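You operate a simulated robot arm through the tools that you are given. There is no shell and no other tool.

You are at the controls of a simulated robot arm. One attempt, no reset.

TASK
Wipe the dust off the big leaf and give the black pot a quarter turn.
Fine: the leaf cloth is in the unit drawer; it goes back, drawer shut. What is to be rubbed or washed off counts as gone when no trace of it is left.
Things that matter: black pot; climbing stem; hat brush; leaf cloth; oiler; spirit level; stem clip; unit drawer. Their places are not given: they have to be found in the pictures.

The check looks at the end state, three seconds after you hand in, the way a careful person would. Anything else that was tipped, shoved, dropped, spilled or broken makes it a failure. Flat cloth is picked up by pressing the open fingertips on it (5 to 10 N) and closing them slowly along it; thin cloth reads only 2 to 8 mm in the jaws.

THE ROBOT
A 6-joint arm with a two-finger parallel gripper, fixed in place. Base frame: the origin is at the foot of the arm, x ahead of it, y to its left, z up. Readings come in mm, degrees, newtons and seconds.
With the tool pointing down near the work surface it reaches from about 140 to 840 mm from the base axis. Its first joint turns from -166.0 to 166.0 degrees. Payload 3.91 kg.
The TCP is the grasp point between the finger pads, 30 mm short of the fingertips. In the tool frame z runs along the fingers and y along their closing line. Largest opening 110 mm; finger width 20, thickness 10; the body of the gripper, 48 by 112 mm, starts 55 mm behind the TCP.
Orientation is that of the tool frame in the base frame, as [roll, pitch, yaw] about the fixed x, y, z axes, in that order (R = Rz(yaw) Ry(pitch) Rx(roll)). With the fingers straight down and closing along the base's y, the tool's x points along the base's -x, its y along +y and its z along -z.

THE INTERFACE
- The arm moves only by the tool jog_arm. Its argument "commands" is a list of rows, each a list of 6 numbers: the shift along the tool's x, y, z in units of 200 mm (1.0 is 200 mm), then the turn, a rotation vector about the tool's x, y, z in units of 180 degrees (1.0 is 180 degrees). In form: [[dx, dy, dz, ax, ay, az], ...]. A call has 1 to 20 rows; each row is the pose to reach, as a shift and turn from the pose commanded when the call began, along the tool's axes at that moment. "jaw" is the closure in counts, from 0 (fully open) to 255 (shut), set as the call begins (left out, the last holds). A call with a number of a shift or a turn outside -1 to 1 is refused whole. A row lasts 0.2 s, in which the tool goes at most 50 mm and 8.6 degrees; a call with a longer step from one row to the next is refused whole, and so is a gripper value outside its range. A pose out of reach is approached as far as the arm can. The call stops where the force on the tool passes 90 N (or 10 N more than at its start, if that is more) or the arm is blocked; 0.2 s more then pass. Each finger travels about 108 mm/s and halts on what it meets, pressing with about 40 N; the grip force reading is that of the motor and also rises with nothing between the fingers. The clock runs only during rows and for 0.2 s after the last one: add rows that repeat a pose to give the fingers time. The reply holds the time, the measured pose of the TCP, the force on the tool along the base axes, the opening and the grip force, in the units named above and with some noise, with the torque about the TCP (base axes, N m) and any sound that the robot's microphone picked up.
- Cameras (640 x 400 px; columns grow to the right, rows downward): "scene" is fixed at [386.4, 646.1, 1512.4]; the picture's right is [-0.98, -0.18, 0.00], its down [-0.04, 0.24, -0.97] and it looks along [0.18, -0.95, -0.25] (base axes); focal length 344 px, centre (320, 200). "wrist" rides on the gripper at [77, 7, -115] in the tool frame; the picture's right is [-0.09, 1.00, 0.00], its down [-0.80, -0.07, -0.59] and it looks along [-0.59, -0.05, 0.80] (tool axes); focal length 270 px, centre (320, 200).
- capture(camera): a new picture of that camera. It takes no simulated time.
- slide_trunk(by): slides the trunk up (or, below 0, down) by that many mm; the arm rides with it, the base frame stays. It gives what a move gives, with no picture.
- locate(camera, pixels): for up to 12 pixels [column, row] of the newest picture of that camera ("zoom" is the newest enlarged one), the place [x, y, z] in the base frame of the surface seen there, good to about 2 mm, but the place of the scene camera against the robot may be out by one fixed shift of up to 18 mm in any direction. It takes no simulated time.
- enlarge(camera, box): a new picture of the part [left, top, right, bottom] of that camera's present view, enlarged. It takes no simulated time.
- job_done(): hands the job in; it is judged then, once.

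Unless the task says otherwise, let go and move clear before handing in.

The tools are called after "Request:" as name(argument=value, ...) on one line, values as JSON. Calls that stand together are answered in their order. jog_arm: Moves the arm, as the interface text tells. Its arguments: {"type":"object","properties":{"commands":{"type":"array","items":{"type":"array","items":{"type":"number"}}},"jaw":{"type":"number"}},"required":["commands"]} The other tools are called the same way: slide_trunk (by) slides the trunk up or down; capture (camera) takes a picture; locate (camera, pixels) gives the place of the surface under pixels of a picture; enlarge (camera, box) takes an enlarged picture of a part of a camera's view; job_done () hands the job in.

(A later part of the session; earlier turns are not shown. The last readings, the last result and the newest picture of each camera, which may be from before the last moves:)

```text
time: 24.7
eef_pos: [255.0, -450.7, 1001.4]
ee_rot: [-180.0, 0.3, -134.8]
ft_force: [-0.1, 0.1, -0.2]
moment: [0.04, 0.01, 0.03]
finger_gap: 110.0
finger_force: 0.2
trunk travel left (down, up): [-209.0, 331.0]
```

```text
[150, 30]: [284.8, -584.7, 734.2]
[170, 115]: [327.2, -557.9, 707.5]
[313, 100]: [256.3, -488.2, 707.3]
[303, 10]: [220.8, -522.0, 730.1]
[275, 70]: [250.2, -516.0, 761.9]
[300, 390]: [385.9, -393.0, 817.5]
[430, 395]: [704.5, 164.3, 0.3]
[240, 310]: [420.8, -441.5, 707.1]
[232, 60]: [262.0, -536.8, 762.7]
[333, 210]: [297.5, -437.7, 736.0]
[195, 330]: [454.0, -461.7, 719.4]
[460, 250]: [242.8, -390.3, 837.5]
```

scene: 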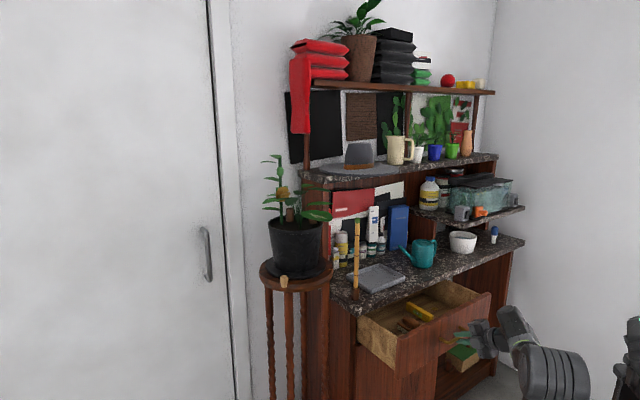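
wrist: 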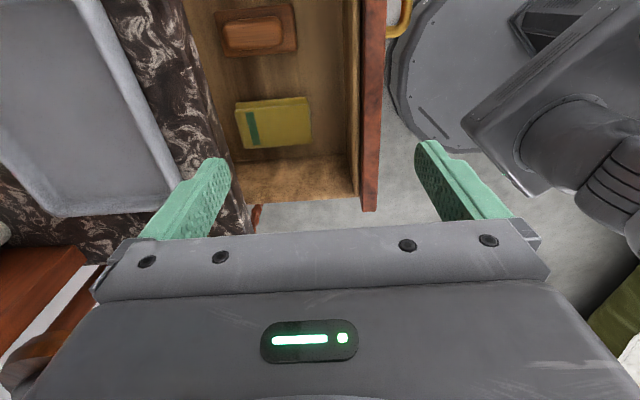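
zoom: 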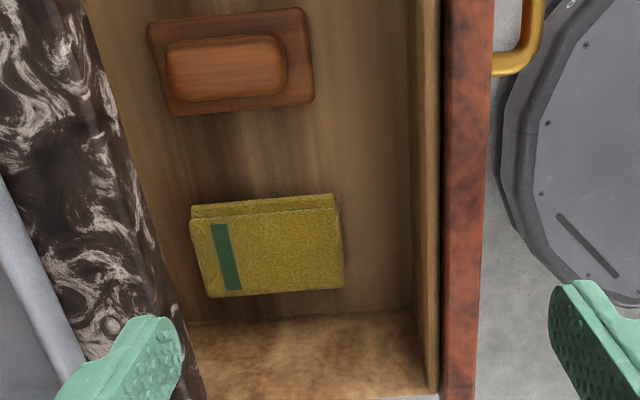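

The pad is about 101×57×30 mm, n 520–621, t 43–100, z 707–737, partly under the counter overhang (edge n≈603). I'll turn the tool 90° so the fingers close along its 57 mm width and hover above n≈539.

Request:
jog_arm(commands=[[-0.03, -0.018, 0, 0, 0, 0.0455], [-0.061, -0.036, 0, 0, 0, 0.091], [-0.091, -0.055, 0, 0, 0, 0.1365], [-0.122, -0.073, 0, 0, 0, 0.182], [-0.152, -0.091, 0, 0, 0, 0.2275], [-0.183, -0.109, 0, 0, 0, 0.273], [-0.213, -0.127, 0, 0, 0, 0.3185], [-0.244, -0.145, 0, 0, 0, 0.364], [-0.274, -0.164, 0, 0, 0, 0.4095], [-0.305, -0.182, 0, 0, 0, 0.455], [-0.335, -0.2, 0, 0, 0, 0.4995]], jaw=70)

Request:
capture(camera="wrist")

```text
time: 27.1
eef_pos: [329.5, -433.2, 1002.7]
ee_rot: [179.7, 0.2, 135.2]
ft_force: [-0.4, 0.4, 0.3]
moment: [0.0, -0.02, -0.02]
finger_gap: 79.9
finger_force: 0.0
trunk travel left (down, up): [-209.0, 331.0]
```

```text
taken
```

wrist: 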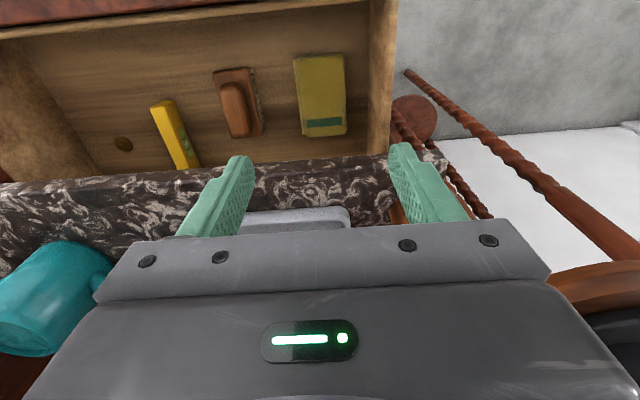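

The pad is well visible at (320,95). I'll re-measure its corners from here before descending.

Request:
locate(camera="wrist", pixels=[[296, 62], [341, 58], [304, 130], [345, 130], [322, 95], [375, 90], [320, 30], [368, 150], [390, 30], [250, 160], [330, 160], [362, 100]])

```text
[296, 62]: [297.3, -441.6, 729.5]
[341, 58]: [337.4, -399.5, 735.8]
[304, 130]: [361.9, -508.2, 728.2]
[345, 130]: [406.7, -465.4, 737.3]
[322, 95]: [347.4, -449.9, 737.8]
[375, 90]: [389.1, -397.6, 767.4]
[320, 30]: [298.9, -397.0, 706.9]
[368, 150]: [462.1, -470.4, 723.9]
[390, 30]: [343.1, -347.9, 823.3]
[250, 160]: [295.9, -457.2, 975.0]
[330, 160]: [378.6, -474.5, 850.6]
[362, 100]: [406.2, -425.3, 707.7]
```

Corners confirm centre t≈72. I'll lower the trunk 150 mm, keeping the fingers over the open drawer.

Request:
slide_trunk(by=-150)

Request:
capture(camera="scene")

Request:
capture(camera="wrist")

```text
time: 28.9
eef_pos: [328.0, -432.8, 852.4]
ee_rot: [179.7, 0.0, 135.3]
ft_force: [-0.6, 1.1, -0.5]
moment: [0.02, -0.05, -0.01]
finger_gap: 79.8
finger_force: 0.1
trunk travel left (down, up): [-59.0, 481.0]
```

```text
taken
```

scene: 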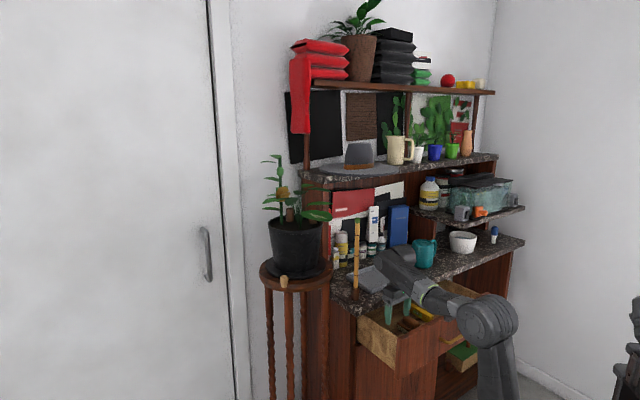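

```text
taken
```

wrist: 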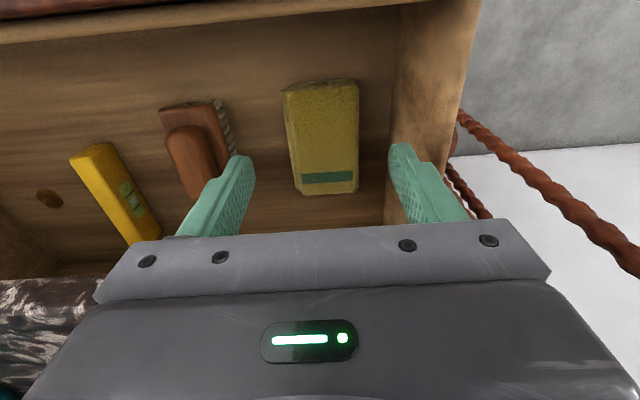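

Fingers straddle the pad with clearance to the side wall and brush. I'll descend 105 mm to grip height.

Request:
jog_arm(commands=[[-0.035, 0.01, 0.15, 0, 0, 0], [-0.035, 0.01, 0.3, 0, 0, 0], [-0.035, 0.01, 0.42, 0, 0, 0], [-0.035, 0.01, 0.49, 0, 0, 0], [-0.035, 0.01, 0.525, 0, 0, 0], [-0.035, 0.01, 0.525, 0, 0, 0]])

Request:
capture(camera="wrist")

```text
time: 30.3
eef_pos: [334.7, -434.7, 745.9]
ee_rot: [179.7, 0.0, 135.4]
ft_force: [0.3, 0.2, 0.4]
moment: [-0.02, -0.02, -0.01]
finger_gap: 79.7
finger_force: 0.0
trunk travel left (down, up): [-59.0, 481.0]
```

```text
taken
```

wrist: 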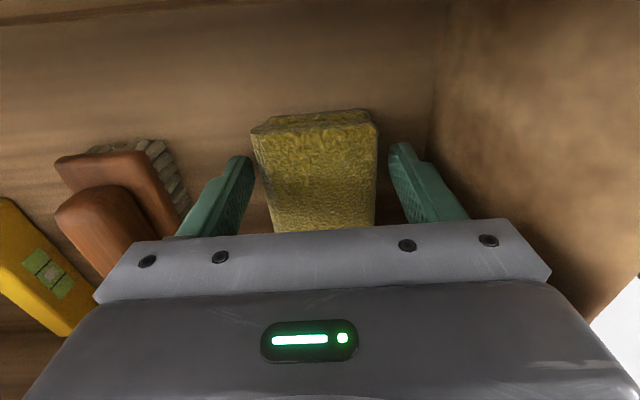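

The pad lies between the fingers, fingertips about 9 mm above the drawer floor. Closing on it.

Request:
jog_arm(commands=[[0, 0, 0, 0, 0, 0], [0, 0, 0, 0, 0, 0], [0, 0, 0, 0, 0, 0], [0, 0, 0, 0, 0, 0]], jaw=255)

Request:
capture(camera="wrist")

```text
time: 31.3
eef_pos: [335.5, -436.3, 745.5]
ee_rot: [179.7, 0.1, 135.3]
ft_force: [0.3, 0.2, -0.5]
moment: [0.02, 0.02, 0.02]
finger_gap: 60.9
finger_force: 39.7
trunk travel left (down, up): [-59.0, 481.0]
```

```text
taken
```

wrist: 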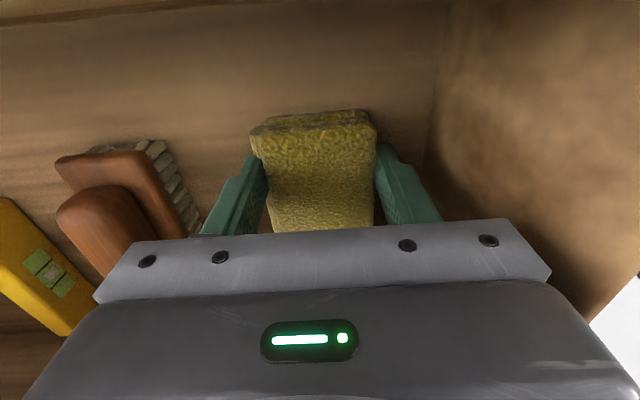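

The grip holds at 60.9 mm. I'll lift 40 mm, shift 34 mm away from the overhang, then lift clear.

Request:
jog_arm(commands=[[0, 0, -0.05, 0, 0, 0], [0, 0, -0.1, 0, 0, 0], [0, 0, -0.2, 0, 0, 0], [0.085, 0, -0.2, 0, 0, 0], [0.17, 0, -0.2, 0, 0, 0], [0.17, 0, -0.2, 0, 0, 0]])

Request:
capture(camera="wrist")

```text
time: 32.7
eef_pos: [309.5, -413.1, 786.1]
ee_rot: [179.7, 0.1, 135.3]
ft_force: [0.3, 0.2, -0.4]
moment: [0.0, 0.0, 0.04]
finger_gap: 60.8
finger_force: 39.8
trunk travel left (down, up): [-59.0, 481.0]
```

```text
taken
```

wrist: 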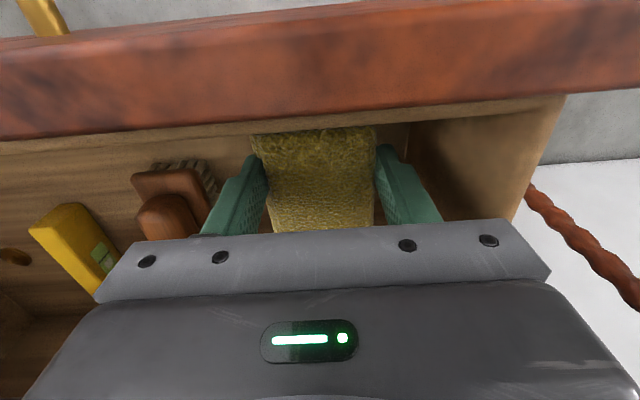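

The pad is held and free (zero load change). I'll raise the trunk 400 mm toward the leaf level.

Request:
slide_trunk(by=400)

Request:
capture(camera="scene")

Request:
capture(camera="wrist")

```text
time: 36.5
eef_pos: [311.0, -413.3, 1185.6]
ee_rot: [179.7, 0.1, 135.3]
ft_force: [-0.3, 0.3, -0.1]
moment: [0.03, -0.03, 0.0]
finger_gap: 60.7
finger_force: 39.9
trunk travel left (down, up): [-459.0, 81.0]
```

```text
taken
```

scene: 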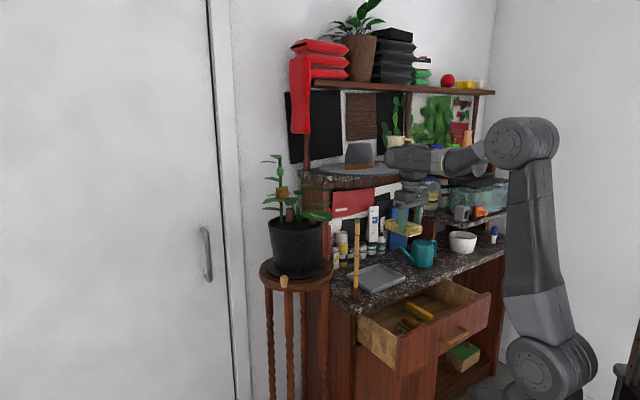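

```text
taken
```

wrist: 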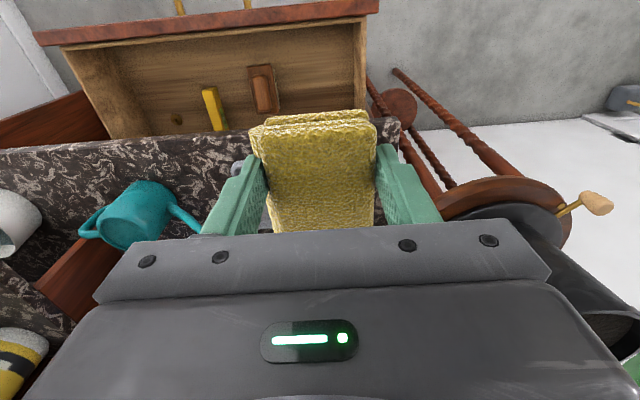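

The pad is up at z≈1177 and clear. I'll take an enlarged scene view of the plant to map the big leaf and its neighbours before approaching.

Request:
enlarge(camera="scene", box=[280, 180, 340, 230])

```text
8.00 times, centred on (310, 205) of scene
```

zoom: 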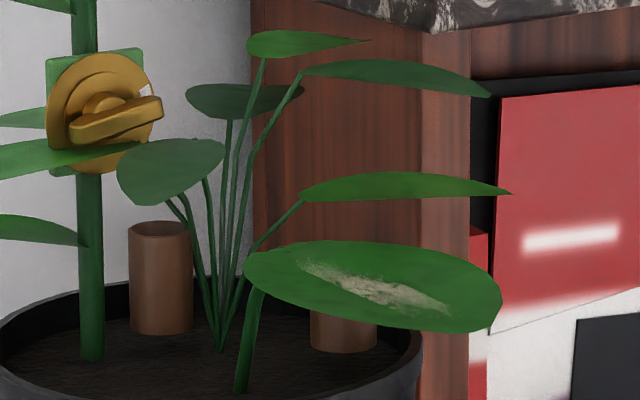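

Request:
locate(camera="zoom", pixels=[[248, 265], [300, 246], [380, 245], [460, 260], [498, 298], [450, 325], [370, 318], [290, 298], [310, 267], [445, 308], [375, 290], [250, 330]])

Request:
locate(camera="zoom", pixels=[[125, 160], [170, 170], [218, 150], [160, 200], [300, 192], [400, 185], [500, 192], [300, 70], [400, 75], [480, 92], [195, 95], [290, 95]])

```text
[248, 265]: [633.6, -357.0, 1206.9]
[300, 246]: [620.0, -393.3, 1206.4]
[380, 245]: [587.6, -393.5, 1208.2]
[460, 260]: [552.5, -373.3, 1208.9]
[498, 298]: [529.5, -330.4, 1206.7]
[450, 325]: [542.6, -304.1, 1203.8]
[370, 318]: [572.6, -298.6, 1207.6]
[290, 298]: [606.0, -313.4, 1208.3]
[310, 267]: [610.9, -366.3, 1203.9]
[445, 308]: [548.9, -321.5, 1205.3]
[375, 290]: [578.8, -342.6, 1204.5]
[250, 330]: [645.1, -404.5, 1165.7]
```

```text
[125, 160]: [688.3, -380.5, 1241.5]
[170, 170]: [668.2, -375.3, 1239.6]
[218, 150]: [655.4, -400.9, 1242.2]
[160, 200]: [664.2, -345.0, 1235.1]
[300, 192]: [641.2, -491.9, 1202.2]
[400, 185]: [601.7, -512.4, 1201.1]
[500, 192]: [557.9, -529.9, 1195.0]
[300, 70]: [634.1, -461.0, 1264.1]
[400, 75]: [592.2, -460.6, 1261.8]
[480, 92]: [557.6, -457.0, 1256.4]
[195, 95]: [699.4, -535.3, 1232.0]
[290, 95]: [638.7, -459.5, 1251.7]
```

The dust streak runs from about (621,-363) to (559,-318) in robot coordinates on a leaf at z≈1211; a neighbour leaf starts near x≈665. I'll rise first and then move part way over.

Request:
jog_arm(commands=[[0, 0, -0.22, 0, 0, 0], [0, 0, -0.44, 0, 0, 0], [0, 0, -0.66, 0, 0, 0], [-0.1, 0.2, -0.72, 0, 0, 0], [-0.2, 0.4, -0.72, 0, 0, 0], [-0.3, 0.6, -0.72, 0, 0, 0]])

Request:
capture(camera="wrist")

```text
time: 37.9
eef_pos: [436.9, -369.6, 1332.7]
ee_rot: [179.8, 0.1, 135.3]
ft_force: [0.4, 0.0, -1.7]
moment: [0.03, 0.01, 0.03]
finger_gap: 60.9
finger_force: 40.0
trunk travel left (down, up): [-459.0, 81.0]
```

```text
taken
```

wrist: 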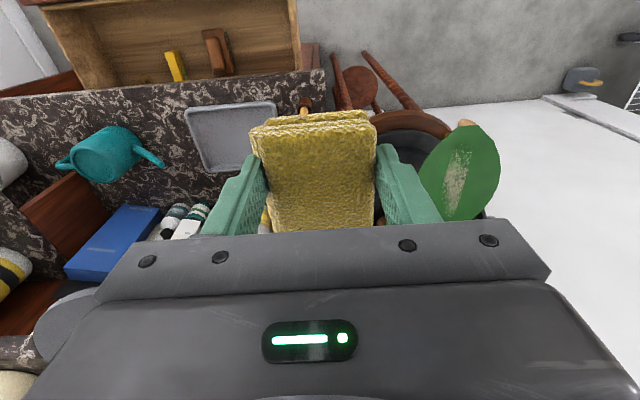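

The big leaf with its dust streak is now visible at wrist (460,180). I'll measure it exactly from this view.

Request:
enlarge(camera="wrist", box=[390, 110, 510, 230])

Request:
locate(camera="wrist", pixels=[[463, 150], [449, 212], [456, 180], [470, 130], [425, 170], [495, 165], [490, 195], [455, 218], [440, 148], [465, 185], [445, 195], [480, 150]])

```text
3.33 times, centred on (450, 170) of wrist
```

zoom: 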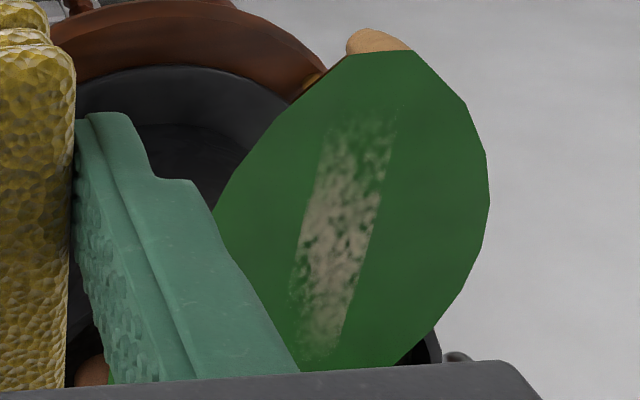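

```text
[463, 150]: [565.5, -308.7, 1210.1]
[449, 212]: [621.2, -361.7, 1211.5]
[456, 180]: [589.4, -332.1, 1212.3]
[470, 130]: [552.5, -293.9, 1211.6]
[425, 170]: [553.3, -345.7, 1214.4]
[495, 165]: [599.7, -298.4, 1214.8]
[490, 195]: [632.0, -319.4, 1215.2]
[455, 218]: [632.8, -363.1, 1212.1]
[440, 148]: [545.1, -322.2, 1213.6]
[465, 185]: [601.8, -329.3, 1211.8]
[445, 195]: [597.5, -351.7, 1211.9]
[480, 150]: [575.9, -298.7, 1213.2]
```

The dust band runs (560,-304)→(628,-364), midrib z≈1211, edges ≈1214. I'll hover the pad aligned over it at TCP (575,-317,1290).

Request:
jog_arm(commands=[[-0.077, 0.168, 0, 0, 0, -0.005], [-0.154, 0.335, 0, 0, 0, -0.01], [-0.231, 0.503, 0, 0, 0, -0.014], [-0.308, 0.671, 0, 0, 0, -0.018], [-0.308, 0.671, 0.1, 0, 0, -0.018], [-0.308, 0.671, 0.213, 0, 0, -0.018], [-0.308, 0.671, 0.213, 0, 0, -0.018]])

Request:
capture(camera="wrist")

Request:
enlarge(camera="scene", box=[240, 130, 400, 240])

```text
time: 39.5
eef_pos: [574.2, -317.4, 1288.7]
ee_rot: [179.7, 0.1, 138.5]
ft_force: [-0.2, 0.8, -0.7]
moment: [0.01, -0.04, -0.01]
finger_gap: 61.0
finger_force: 39.9
out of reach, approached as far as the arm can: row 2, 3, 4, 5
trunk travel left (down, up): [-459.0, 81.0]
```

```text
taken
```

wrist: 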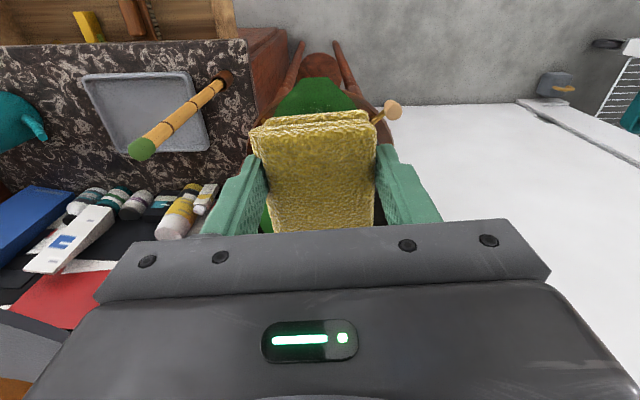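

```text
3.64 times, centred on (320, 185) of scene
```

zoom: 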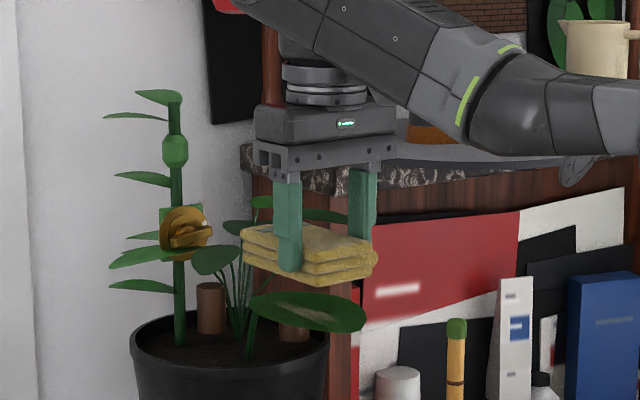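

The pad hovers above the dusty leaf (scene zoom (305,255) over (310,310)). I'll descend 33 mm to just above contact.

Request:
jog_arm(commands=[[0, 0, 0.06, 0, 0, 0], [0, 0, 0.12, 0, 0, 0], [0, 0, 0.165, 0, 0, 0], [0, 0, 0.165, 0, 0, 0]])

Request:
enlarge(camera="scene", box=[275, 160, 355, 230])

```text
time: 40.5
eef_pos: [574.6, -317.0, 1256.3]
ee_rot: [179.7, 0.0, 138.4]
ft_force: [0.1, 0.5, -0.3]
moment: [0.03, -0.01, -0.01]
finger_gap: 60.9
finger_force: 39.8
trunk travel left (down, up): [-459.0, 81.0]
```

```text
5.71 times, centred on (315, 195) of scene
```

zoom: 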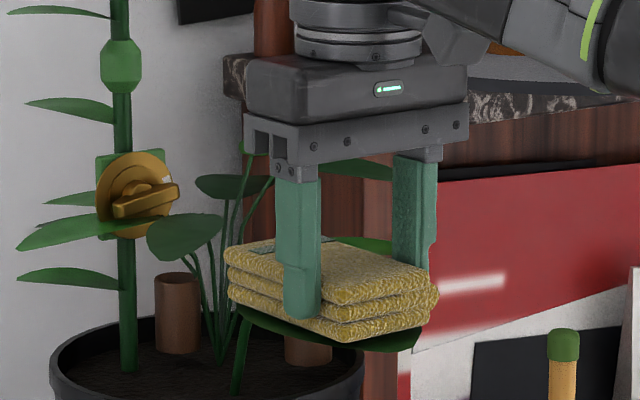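

The pad is just above the leaf with no force. I'll step down 3 mm and read the force.

Request:
jog_arm(commands=[[0, 0, 0.0075, 0, 0, 0], [0, 0, 0.015, 0, 0, 0]])

```text
time: 41.1
eef_pos: [575.0, -318.4, 1253.6]
ee_rot: [179.7, 0.2, 138.5]
ft_force: [-0.1, 0.7, -0.7]
moment: [0.02, 0.05, -0.02]
finger_gap: 60.9
finger_force: 40.4
trunk travel left (down, up): [-459.0, 81.0]
```

Request:
jog_arm(commands=[[0, 0, 0.005, 0, 0, 0], [0, 0, 0.01, 0, 0, 0]])

```text
time: 41.7
eef_pos: [574.3, -317.4, 1249.9]
ee_rot: [179.7, 0.0, 138.5]
ft_force: [0.7, -0.7, -1.3]
moment: [0.02, 0.03, 0.0]
finger_gap: 60.8
finger_force: 40.4
trunk travel left (down, up): [-459.0, 81.0]
```

Still no clear contact force (noise ±1 N). Another 2 mm down.

Request:
jog_arm(commands=[[0, 0, 0.005, 0, 0, 0], [0, 0, 0.01, 0, 0, 0]])

Request:
enlarge(camera="scene", box=[285, 185, 345, 235])

```text
time: 42.3
eef_pos: [573.8, -318.2, 1249.3]
ee_rot: [179.7, 0.3, 138.7]
ft_force: [1.3, 0.5, 7.8]
moment: [-0.16, 0.11, 0.07]
finger_gap: 60.8
finger_force: 39.8
trunk travel left (down, up): [-459.0, 81.0]
```

```text
8.00 times, centred on (315, 210) of scene
```

zoom: 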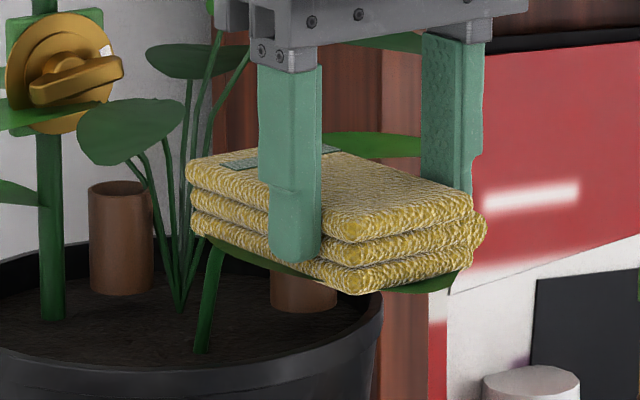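

Contact made at about 8 N. I'll ease off slightly and rub in short strokes, backward and sideways, staying clear of the neighbour leaf.

Request:
jog_arm(commands=[[0.03, 0, -0.002, 0, 0, 0], [0.06, 0.03, -0.002, 0, 0, 0], [0.06, -0.03, -0.002, 0, 0, 0], [0.06, -0.08, -0.002, 0, 0, 0], [0.03, -0.04, -0.002, 0, 0, 0], [0.03, 0.02, -0.002, 0, 0, 0], [0.06, 0.03, -0.002, 0, 0, 0], [0.1, 0, -0.002, 0, 0, 0], [0.05, -0.03, -0.002, 0, 0, 0], [0, 0, -0.002, 0, 0, 0]])

Request:
capture(camera="scene")

Request:
enlarge(camera="scene", box=[255, 150, 355, 300])

```text
time: 44.5
eef_pos: [574.2, -317.7, 1250.3]
ee_rot: [179.6, 0.2, 138.5]
ft_force: [-3.4, 1.9, 12.7]
moment: [0.05, 0.34, -0.1]
finger_gap: 60.8
finger_force: 39.7
trunk travel left (down, up): [-459.0, 81.0]
```

```text
taken
```

scene: 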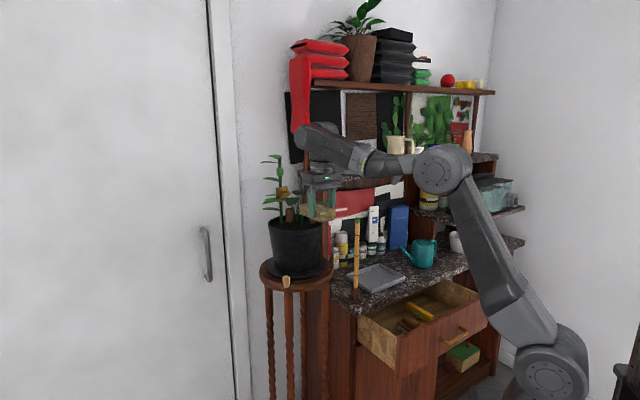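

```text
2.67 times, centred on (305, 225) of scene
```

zoom: 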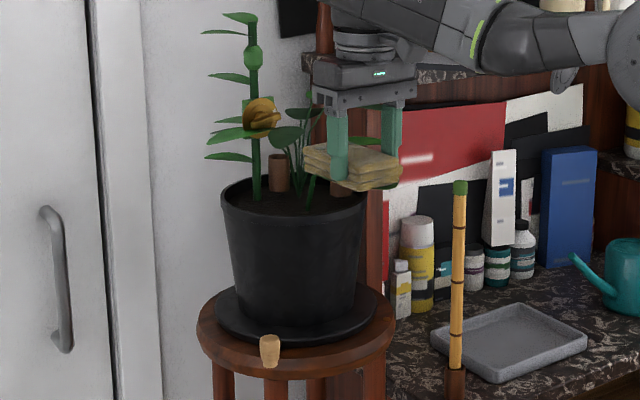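

Contact force is 13 N, and the lever knob may have shifted a hair. I'll lift 60 mm straight up and look at the leaf.

Request:
jog_arm(commands=[[0, 0, -0.1, 0, 0, 0], [0, 0, -0.18, 0, 0, 0]])

Request:
enlarge(camera="scene", box=[285, 185, 345, 235])

Request:
enlarge(camera="scene", box=[255, 240, 345, 300])

```text
time: 45.1
eef_pos: [577.0, -319.5, 1283.8]
ee_rot: [179.7, 0.1, 138.5]
ft_force: [0.9, -0.3, -0.4]
moment: [-0.01, 0.0, 0.03]
finger_gap: 60.8
finger_force: 39.7
trunk travel left (down, up): [-459.0, 81.0]
```

```text
8.00 times, centred on (315, 210) of scene
```

zoom: 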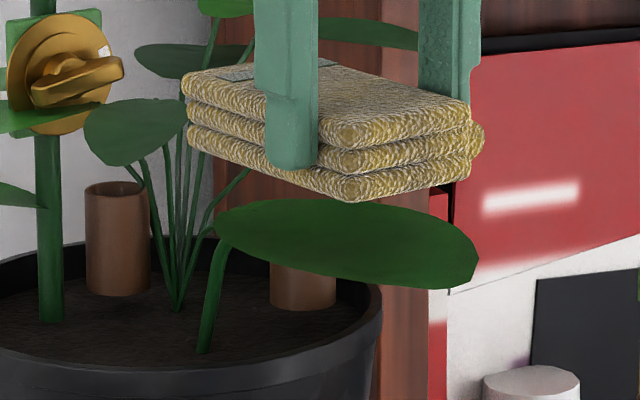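

```text
6.67 times, centred on (300, 270) of scene
```

zoom: 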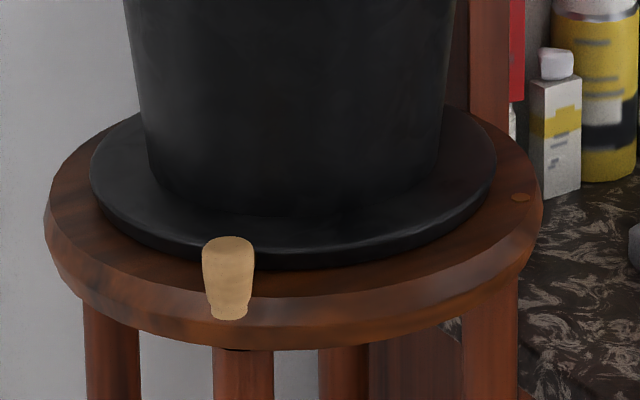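

The leaf looks clean in the scene zoom (345,240); the knob moved only ~2.5 px (≈3° of pot drift). I'll back away and check the leaf with the wrist camera.

Request:
jog_arm(commands=[[0.05, -0.15, -0.05, 0, 0, 0], [0.12, -0.32, -0.1, 0, 0, 0], [0.2, -0.5, -0.17, 0, 0, 0], [0.3, -0.67, -0.22, 0, 0, 0]])

Request:
capture(camera="wrist")

Request:
enlarge(camera="wrist", box=[390, 110, 510, 230])

```text
time: 46.1
eef_pos: [437.6, -377.5, 1330.5]
ee_rot: [179.7, 0.2, 138.4]
ft_force: [0.6, 0.2, -0.4]
moment: [0.01, 0.01, 0.02]
finger_gap: 60.7
finger_force: 40.1
trunk travel left (down, up): [-459.0, 81.0]
```

```text
taken
```

wrist: 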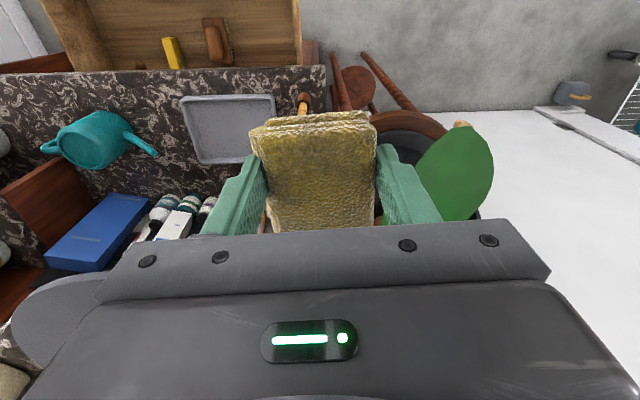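

```text
3.33 times, centred on (450, 170) of wrist
```

zoom: 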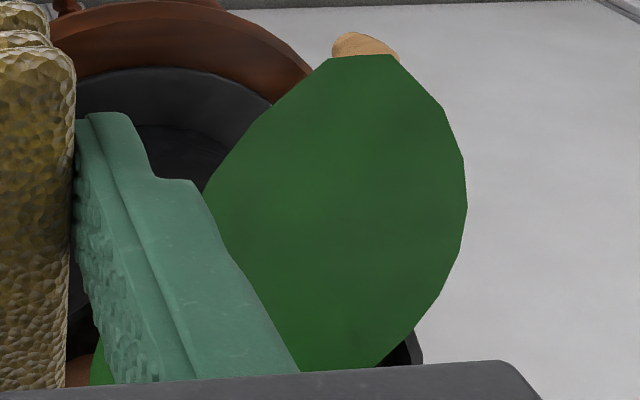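

The leaf looks clean except for a part hidden by the gripper at its base. I'll move 45 mm forward to expose that part.

Request:
jog_arm(commands=[[-0.11, -0.03, 0, 0, 0, 0], [-0.22, -0.06, 0, 0, 0, 0]])

Request:
capture(camera="wrist")

Request:
enlarge(camera="wrist", box=[390, 90, 510, 230])

```text
time: 46.7
eef_pos: [461.5, -411.9, 1318.1]
ee_rot: [179.7, 0.3, 138.6]
ft_force: [0.0, -0.1, -0.3]
moment: [0.04, 0.02, 0.03]
finger_gap: 61.0
finger_force: 39.7
out of reach, approached as far as the arm can: row 2
trunk travel left (down, up): [-459.0, 81.0]
```

```text
taken
```

wrist: 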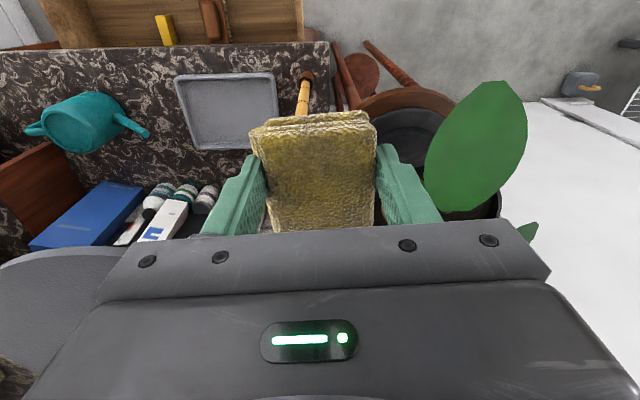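

```text
2.86 times, centred on (450, 160) of wrist
```

zoom: 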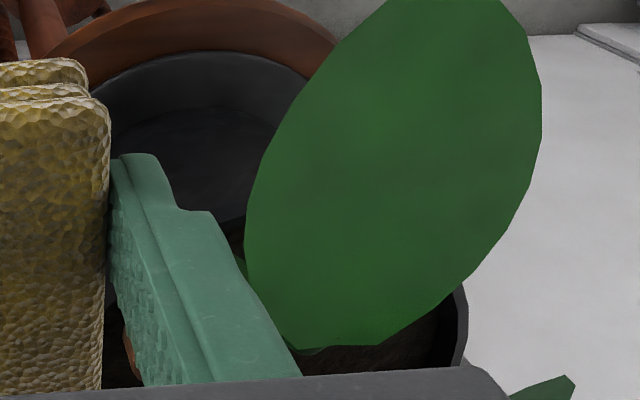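

The whole leaf is clean. Now I bring the cloth back: retreat horizontally to (311,-413), then descend.

Request:
jog_arm(commands=[[0.14, -0.125, 0, 0, 0, 0.004], [0.28, -0.25, 0, 0, 0, 0.009], [0.42, -0.375, 0.05, 0, 0, 0.013], [0.557, -0.502, 0.2, 0, 0, 0.018], [0.557, -0.502, 0.4, 0, 0, 0.018], [0.557, -0.502, 0.64, 0, 0, 0.018], [0.557, -0.502, 0.64, 0, 0, 0.018]])

```text
time: 48.3
eef_pos: [310.1, -413.0, 1189.4]
ee_rot: [179.7, 0.1, 135.3]
ft_force: [0.2, -0.6, -0.4]
moment: [-0.02, 0.05, -0.03]
finger_gap: 60.9
finger_force: 40.4
trunk travel left (down, up): [-459.0, 81.0]
```

Back at (310,-413,1189), directly above the way out. Lowering the trunk 400 mm into the drawer opening.

Request:
slide_trunk(by=-400)

Request:
capture(camera="wrist")

```text
time: 52.1
eef_pos: [309.9, -412.3, 789.6]
ee_rot: [179.7, 0.0, 135.2]
ft_force: [0.0, -0.5, 0.4]
moment: [0.0, 0.01, 0.01]
finger_gap: 60.8
finger_force: 40.4
trunk travel left (down, up): [-59.0, 481.0]
```

```text
taken
```

wrist: 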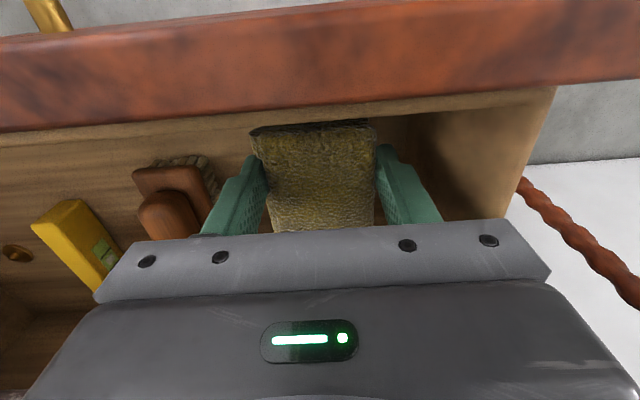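

Same picture as on the way out. I'll shift 34 mm inward and set the pad down.

Request:
jog_arm(commands=[[-0.085, 0, 0, 0, 0, 0], [-0.17, 0, 0, 0, 0, 0], [-0.17, 0, 0.08, 0, 0, 0], [-0.17, 0, 0.15, 0, 0, 0], [-0.17, 0, 0.19, 0, 0, 0], [-0.17, 0, 0.212, 0, 0, 0], [-0.17, 0, 0.212, 0, 0, 0]])

```text
time: 53.7
eef_pos: [336.2, -435.7, 747.6]
ee_rot: [179.7, 0.0, 135.4]
ft_force: [0.2, 0.2, -0.4]
moment: [0.02, 0.02, -0.01]
finger_gap: 60.8
finger_force: 39.7
trunk travel left (down, up): [-59.0, 481.0]
```

About 2 mm above the floor. Lower 1.6 mm and open to 80 mm.

Request:
jog_arm(commands=[[0, 0, 0.004, 0, 0, 0], [0, 0, 0.008, 0, 0, 0]])

Request:
jog_arm(commands=[[0, 0, 0, 0, 0, 0], [0, 0, 0, 0, 0, 0], [0, 0, 0, 0, 0, 0]], jaw=70)

Request:
capture(camera="wrist")

```text
time: 54.3
eef_pos: [336.2, -436.8, 746.8]
ee_rot: [179.7, 0.0, 135.3]
ft_force: [0.4, -0.9, -0.6]
moment: [-0.01, 0.04, -0.02]
finger_gap: 60.8
finger_force: 39.9
trunk travel left (down, up): [-59.0, 481.0]
```

```text
time: 55.1
eef_pos: [335.6, -436.0, 746.1]
ee_rot: [179.7, 0.0, 135.2]
ft_force: [-0.4, -0.3, -0.5]
moment: [-0.03, 0.01, 0.01]
finger_gap: 79.7
finger_force: 0.1
trunk travel left (down, up): [-59.0, 481.0]
```

```text
taken
```

wrist: 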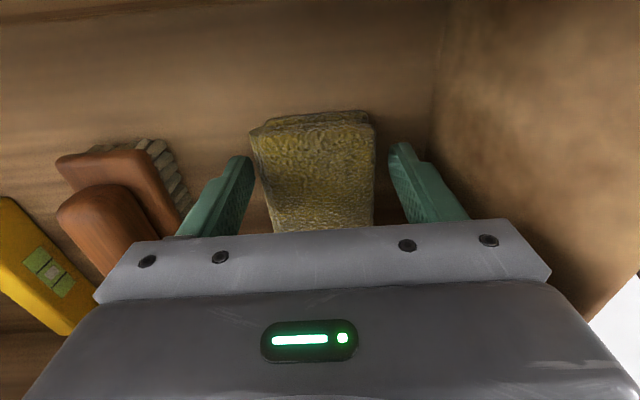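

The cloth is back in its original place and released. I'll raise out of the drawer.

Request:
jog_arm(commands=[[0, 0, -0.1, 0, 0, 0], [0, 0, -0.3, 0, 0, 0], [0, 0, -0.53, 0, 0, 0], [0.15, 0, -0.6, 0, 0, 0]])

Request:
slide_trunk(by=130)

Request:
capture(camera="wrist")

```text
time: 56.1
eef_pos: [313.3, -414.1, 865.4]
ee_rot: [179.7, 0.0, 135.4]
ft_force: [-0.2, 0.7, -0.5]
moment: [0.01, 0.0, -0.01]
finger_gap: 79.6
finger_force: 0.0
trunk travel left (down, up): [-59.0, 481.0]
```

```text
time: 57.7
eef_pos: [314.3, -413.7, 994.9]
ee_rot: [179.7, 0.1, 135.2]
ft_force: [-0.5, -0.2, -0.1]
moment: [0.0, 0.0, 0.01]
finger_gap: 80.0
finger_force: 0.0
trunk travel left (down, up): [-189.0, 351.0]
```

```text
taken
```

wrist: 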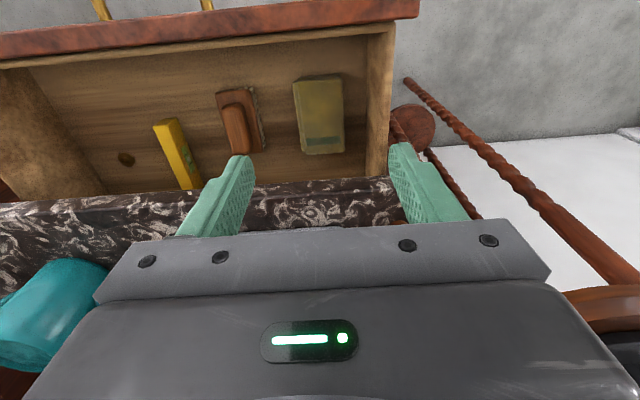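

The cloth lies neatly as before at wrist (320,115). Now I turn the tool −90° and move in front of the drawer handle.

Request:
jog_arm(commands=[[0.034, -0.076, 0, 0, 0, -0.0455], [0.068, -0.152, 0, 0, 0, -0.091], [0.102, -0.227, 0, 0, 0, -0.1365], [0.136, -0.303, 0, 0, 0, -0.182], [0.17, -0.379, 0, 0, 0, -0.2275], [0.204, -0.455, 0, 0, 0, -0.273], [0.238, -0.531, 0, 0, 0, -0.3185], [0.272, -0.607, 0, 0, 0, -0.364], [0.306, -0.682, 0, 0, 0, -0.4095], [0.34, -0.758, 0, 0, 0, -0.455], [0.374, -0.834, 0, 0, 0, -0.5]], jaw=150)

```text
time: 60.1
eef_pos: [142.3, -481.3, 992.9]
ee_rot: [-179.9, 0.2, -134.7]
ft_force: [-0.2, 0.4, -0.7]
moment: [0.01, 0.02, 0.0]
finger_gap: 45.5
finger_force: 0.1
trunk travel left (down, up): [-189.0, 351.0]
```

Request:
jog_arm(commands=[[-0.002, 0.055, 0, 0.042, 0, 0], [-0.004, 0.11, 0, 0.084, 0, 0], [-0.006, 0.164, 0, 0.126, 0, 0], [-0.008, 0.219, 0, 0.168, 0, 0], [-0.01, 0.274, 0, 0.21, 0, 0], [-0.012, 0.329, 0, 0.252, 0, 0], [-0.014, 0.383, 0, 0.294, 0, 0], [-0.015, 0.438, 0, 0.336, 0, 0]])

Request:
capture(camera="wrist")

```text
time: 61.9
eef_pos: [82.1, -416.0, 994.3]
ee_rot: [-119.3, 0.3, -134.7]
ft_force: [0.9, 0.6, 0.1]
moment: [-0.02, -0.02, 0.01]
finger_gap: 45.4
finger_force: 0.1
trunk travel left (down, up): [-189.0, 351.0]
```

```text
taken
```

wrist: 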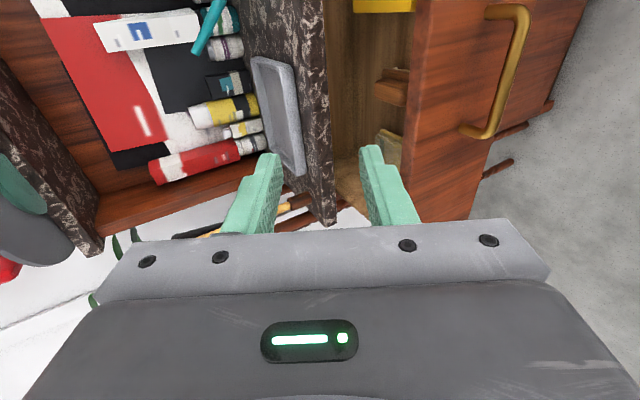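

Request:
slide_trunk(by=-180)

Request:
capture(camera="wrist")

Request:
locate(camera="wrist", pixels=[[325, 100], [328, 130], [322, 70], [318, 50], [340, 100], [300, 100]])

```text
time: 63.9
eef_pos: [81.8, -415.9, 814.2]
ee_rot: [-119.3, 0.3, -134.7]
ft_force: [-0.4, -0.2, -0.1]
moment: [0.01, 0.0, -0.01]
finger_gap: 45.2
finger_force: 0.0
trunk travel left (down, up): [-9.0, 531.0]
```

```text
taken
```

wrist: 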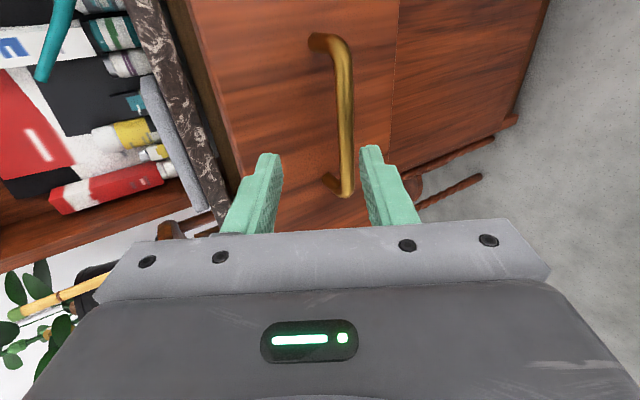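

```text
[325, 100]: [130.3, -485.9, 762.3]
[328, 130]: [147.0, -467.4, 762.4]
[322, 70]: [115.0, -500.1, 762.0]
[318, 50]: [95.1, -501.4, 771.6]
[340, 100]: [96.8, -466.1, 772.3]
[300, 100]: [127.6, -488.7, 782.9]
```

The bar is at n≈401, z≈767. I'll shift and advance so it sits between the fingers, then grip.

Request:
jog_arm(commands=[[0, 0.043, 0, 0, 0, 0], [0, 0.086, 0, 0, 0, 0], [0, 0.086, 0.1, 0, 0, 0], [0, 0.086, 0.2, 0, 0, 0], [0, 0.086, 0.247, 0, 0, 0], [0, 0.086, 0.247, 0, 0, 0]])

Request:
jog_arm(commands=[[0, 0, 0, 0, 0, 0], [0, 0, 0, 0, 0, 0], [0, 0, 0, 0, 0, 0]], jaw=255)

Request:
capture(camera="wrist")

```text
time: 65.3
eef_pos: [107.7, -439.3, 774.0]
ee_rot: [-119.4, 0.3, -134.7]
ft_force: [0.1, -0.4, 1.1]
moment: [0.0, -0.02, 0.0]
finger_gap: 45.2
finger_force: 0.1
trunk travel left (down, up): [-9.0, 531.0]
```

```text
time: 66.1
eef_pos: [106.7, -439.6, 773.2]
ee_rot: [-119.4, 0.2, -134.7]
ft_force: [0.2, 0.1, -2.9]
moment: [-0.1, 0.18, -0.03]
finger_gap: 11.4
finger_force: 45.0
trunk travel left (down, up): [-9.0, 531.0]
```

```text
taken
```

wrist: 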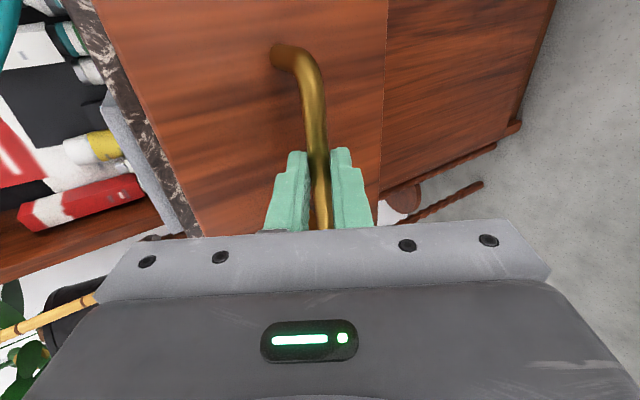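

The handle is gripped again. I'll push the drawer in 192 mm smoothly.

Request:
jog_arm(commands=[[0, -0.02, 0.035, 0, 0, 0], [0, -0.05, 0.089, 0, 0, 0], [0, -0.085, 0.151, 0, 0, 0], [0, -0.12, 0.214, 0, 0, 0], [0, -0.155, 0.276, 0, 0, 0], [0, -0.19, 0.338, 0, 0, 0], [0, -0.225, 0.4, 0, 0, 0], [0, -0.26, 0.463, 0, 0, 0], [0, -0.295, 0.525, 0, 0, 0], [0, -0.33, 0.587, 0, 0, 0], [0, -0.365, 0.65, 0, 0, 0], [0, -0.4, 0.712, 0, 0, 0], [0, -0.43, 0.765, 0, 0, 0], [0, -0.455, 0.81, 0, 0, 0], [0, -0.47, 0.837, 0, 0, 0]])

```text
time: 69.3
eef_pos: [243.0, -576.4, 774.1]
ee_rot: [-119.5, 0.4, -134.7]
ft_force: [-1.0, -2.3, -8.2]
moment: [-0.08, 0.25, -0.03]
finger_gap: 11.6
finger_force: 45.2
trunk travel left (down, up): [-9.0, 531.0]
```

8 mm left. I'll push in small steps to the stop and watch the force.

Request:
jog_arm(commands=[[0, -0.01, 0.017, 0, 0, 0], [0, -0.015, 0.026, 0, 0, 0], [0, -0.02, 0.035, 0, 0, 0], [0, -0.022, 0.039, 0, 0, 0]])

```text
time: 70.3
eef_pos: [249.7, -581.4, 774.4]
ee_rot: [-119.4, 0.4, -134.6]
ft_force: [-4.4, -2.6, -10.3]
moment: [0.07, 0.19, 0.24]
finger_gap: 11.5
finger_force: 44.3
trunk travel left (down, up): [-9.0, 531.0]
```

Now at n≈587.7, essentially the closed position; one more 2 mm push to be sure of the stop.

Request:
jog_arm(commands=[[0, -0.003, 0.005, 0, 0, 0], [0, -0.006, 0.011, 0, 0, 0], [0, -0.006, 0.011, 0, 0, 0]])

Request:
capture(camera="scene")

Request:
enlarge(camera="scene", box=[330, 260, 460, 345])

```text
time: 71.1
eef_pos: [249.7, -583.5, 774.6]
ee_rot: [-119.4, 0.3, -134.6]
ft_force: [-14.2, 19.5, -15.0]
moment: [0.04, 0.65, -0.42]
finger_gap: 11.9
finger_force: 45.1
trunk travel left (down, up): [-9.0, 531.0]
```

```text
taken
```

scene: 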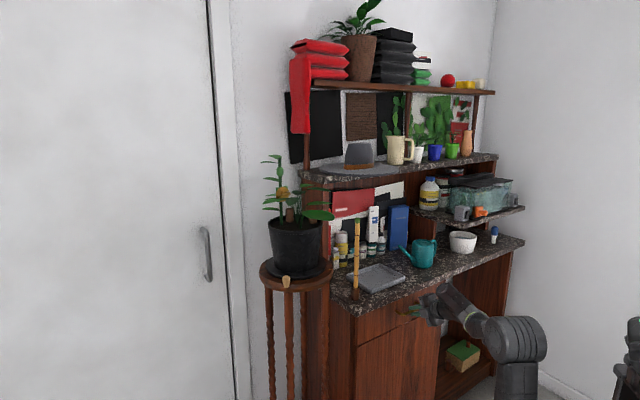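

```text
4.71 times, centred on (395, 302) of scene
```

zoom: 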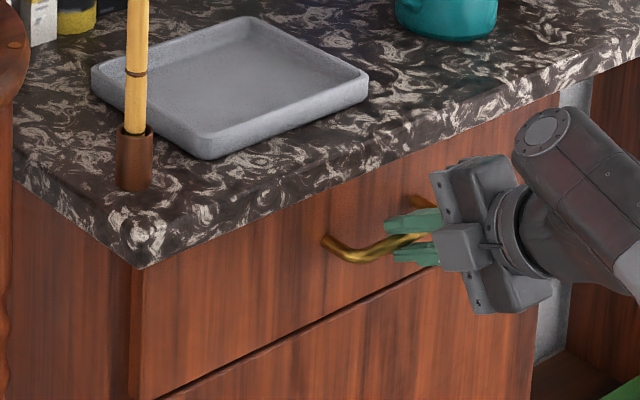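

The drawer is at its stop (24 N reaction), and the handle image matches the start. Release and back off.

Request:
jog_arm(commands=[[0, 0.004, -0.006, 0, 0, 0], [0, 0.004, -0.006, 0, 0, 0]])

Request:
jog_arm(commands=[[0, 0, 0, 0, 0, 0], [0, 0, 0, 0, 0, 0], [0, 0, -0.1, 0, 0, 0], [0, 0, -0.25, 0, 0, 0], [0, 0, -0.45, 0, 0, 0]], jaw=150)

Request:
enlarge(camera="scene", box=[330, 260, 460, 345])

Request:
capture(camera="wrist")

```text
time: 71.7
eef_pos: [251.1, -583.1, 774.8]
ee_rot: [-119.5, 0.3, -134.8]
ft_force: [-10.7, 14.4, -14.3]
moment: [0.21, 0.27, 0.24]
finger_gap: 11.9
finger_force: 45.4
trunk travel left (down, up): [-9.0, 531.0]
```

```text
time: 72.9
eef_pos: [194.5, -527.0, 818.9]
ee_rot: [-119.5, 0.4, -134.7]
ft_force: [-0.8, 0.3, -0.8]
moment: [-0.01, -0.03, 0.04]
finger_gap: 45.3
finger_force: 0.1
trunk travel left (down, up): [-9.0, 531.0]
```

```text
4.71 times, centred on (395, 302) of scene
```

zoom: 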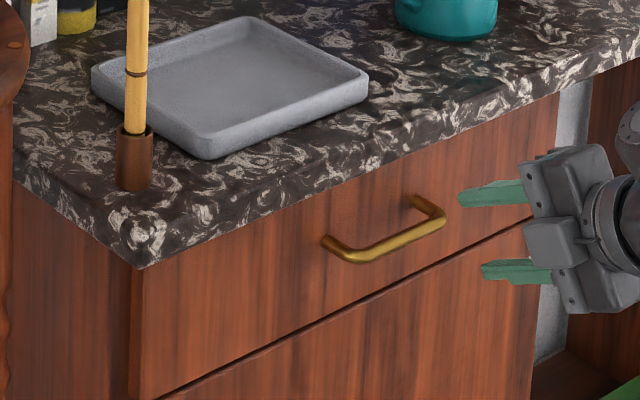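

```text
taken
```

wrist: 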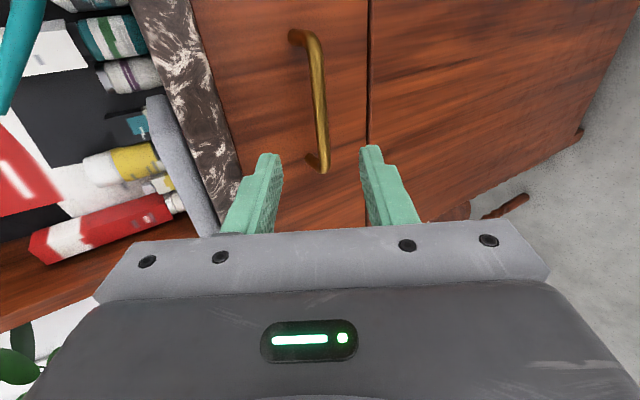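

The drawer appears flush. I'll verify its face plane numerically against the lower door.

Request:
locate(camera="wrist", pixels=[[345, 95], [270, 95], [350, 50], [400, 95], [450, 60], [313, 60], [318, 110], [290, 150]])

```text
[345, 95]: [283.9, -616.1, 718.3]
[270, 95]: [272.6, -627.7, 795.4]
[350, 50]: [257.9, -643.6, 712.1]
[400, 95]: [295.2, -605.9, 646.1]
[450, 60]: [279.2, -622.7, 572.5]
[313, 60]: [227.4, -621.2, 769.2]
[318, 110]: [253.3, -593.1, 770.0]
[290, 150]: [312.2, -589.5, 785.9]
```

Drawer is flush with the door plane (x−y≈901). Next the pot: I need the clearances where the leaf will sweep, so I measure the hutch side panel, shelf underside, and the lever/dots in the scene.

Request:
enlarge(camera="scene", box=[285, 160, 385, 260])

Request:
locate(camera="scene", pixels=[[318, 192], [325, 193], [330, 200], [326, 188], [332, 195], [331, 225], [306, 176], [317, 187], [326, 186], [350, 182], [380, 178], [357, 221]])

```text
4.00 times, centred on (335, 210) of scene
```

zoom: 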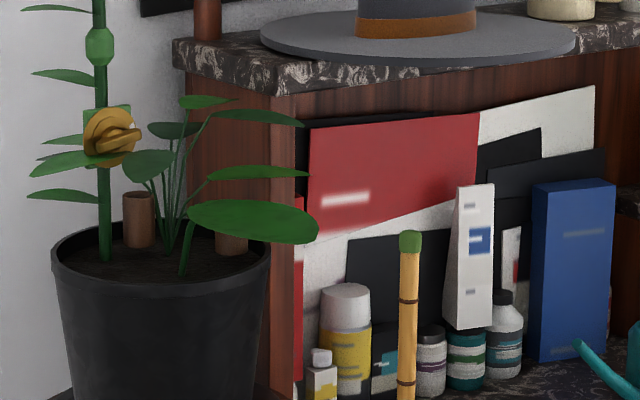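

```text
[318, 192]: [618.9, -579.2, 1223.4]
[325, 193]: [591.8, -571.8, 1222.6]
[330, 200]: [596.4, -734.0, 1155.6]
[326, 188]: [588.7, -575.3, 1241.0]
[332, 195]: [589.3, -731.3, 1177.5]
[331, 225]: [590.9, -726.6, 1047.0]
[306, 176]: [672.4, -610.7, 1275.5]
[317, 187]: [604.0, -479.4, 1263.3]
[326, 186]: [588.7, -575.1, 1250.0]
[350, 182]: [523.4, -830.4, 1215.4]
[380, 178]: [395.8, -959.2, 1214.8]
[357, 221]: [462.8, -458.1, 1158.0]
```

The hutch's front corner is only about 138 mm from the pot axis at angle ~243°, so turn direction matters. I'll look closely at the stand top for all index dots.

Request:
enlarge(camera="scene", box=[258, 250, 288, 285])

Request:
enlarge(camera="scene", box=[280, 262, 310, 292])

Request:
enlarge(camera="scene", box=[308, 250, 338, 290])

```text
11.43 times, centred on (273, 268) of scene
```

zoom: 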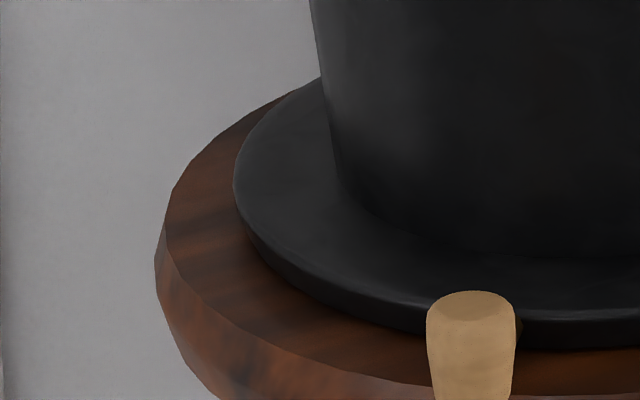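

```text
13.33 times, centred on (295, 277) of scene
```

zoom: 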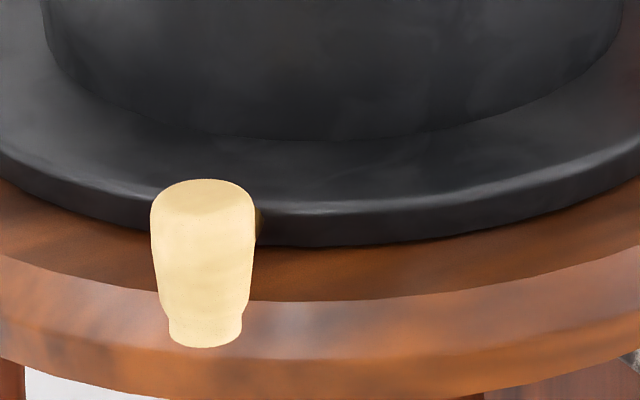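

```text
10.00 times, centred on (323, 270) of scene
```

zoom: 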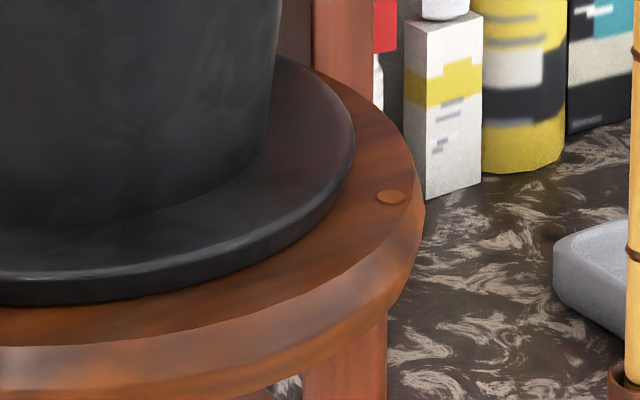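

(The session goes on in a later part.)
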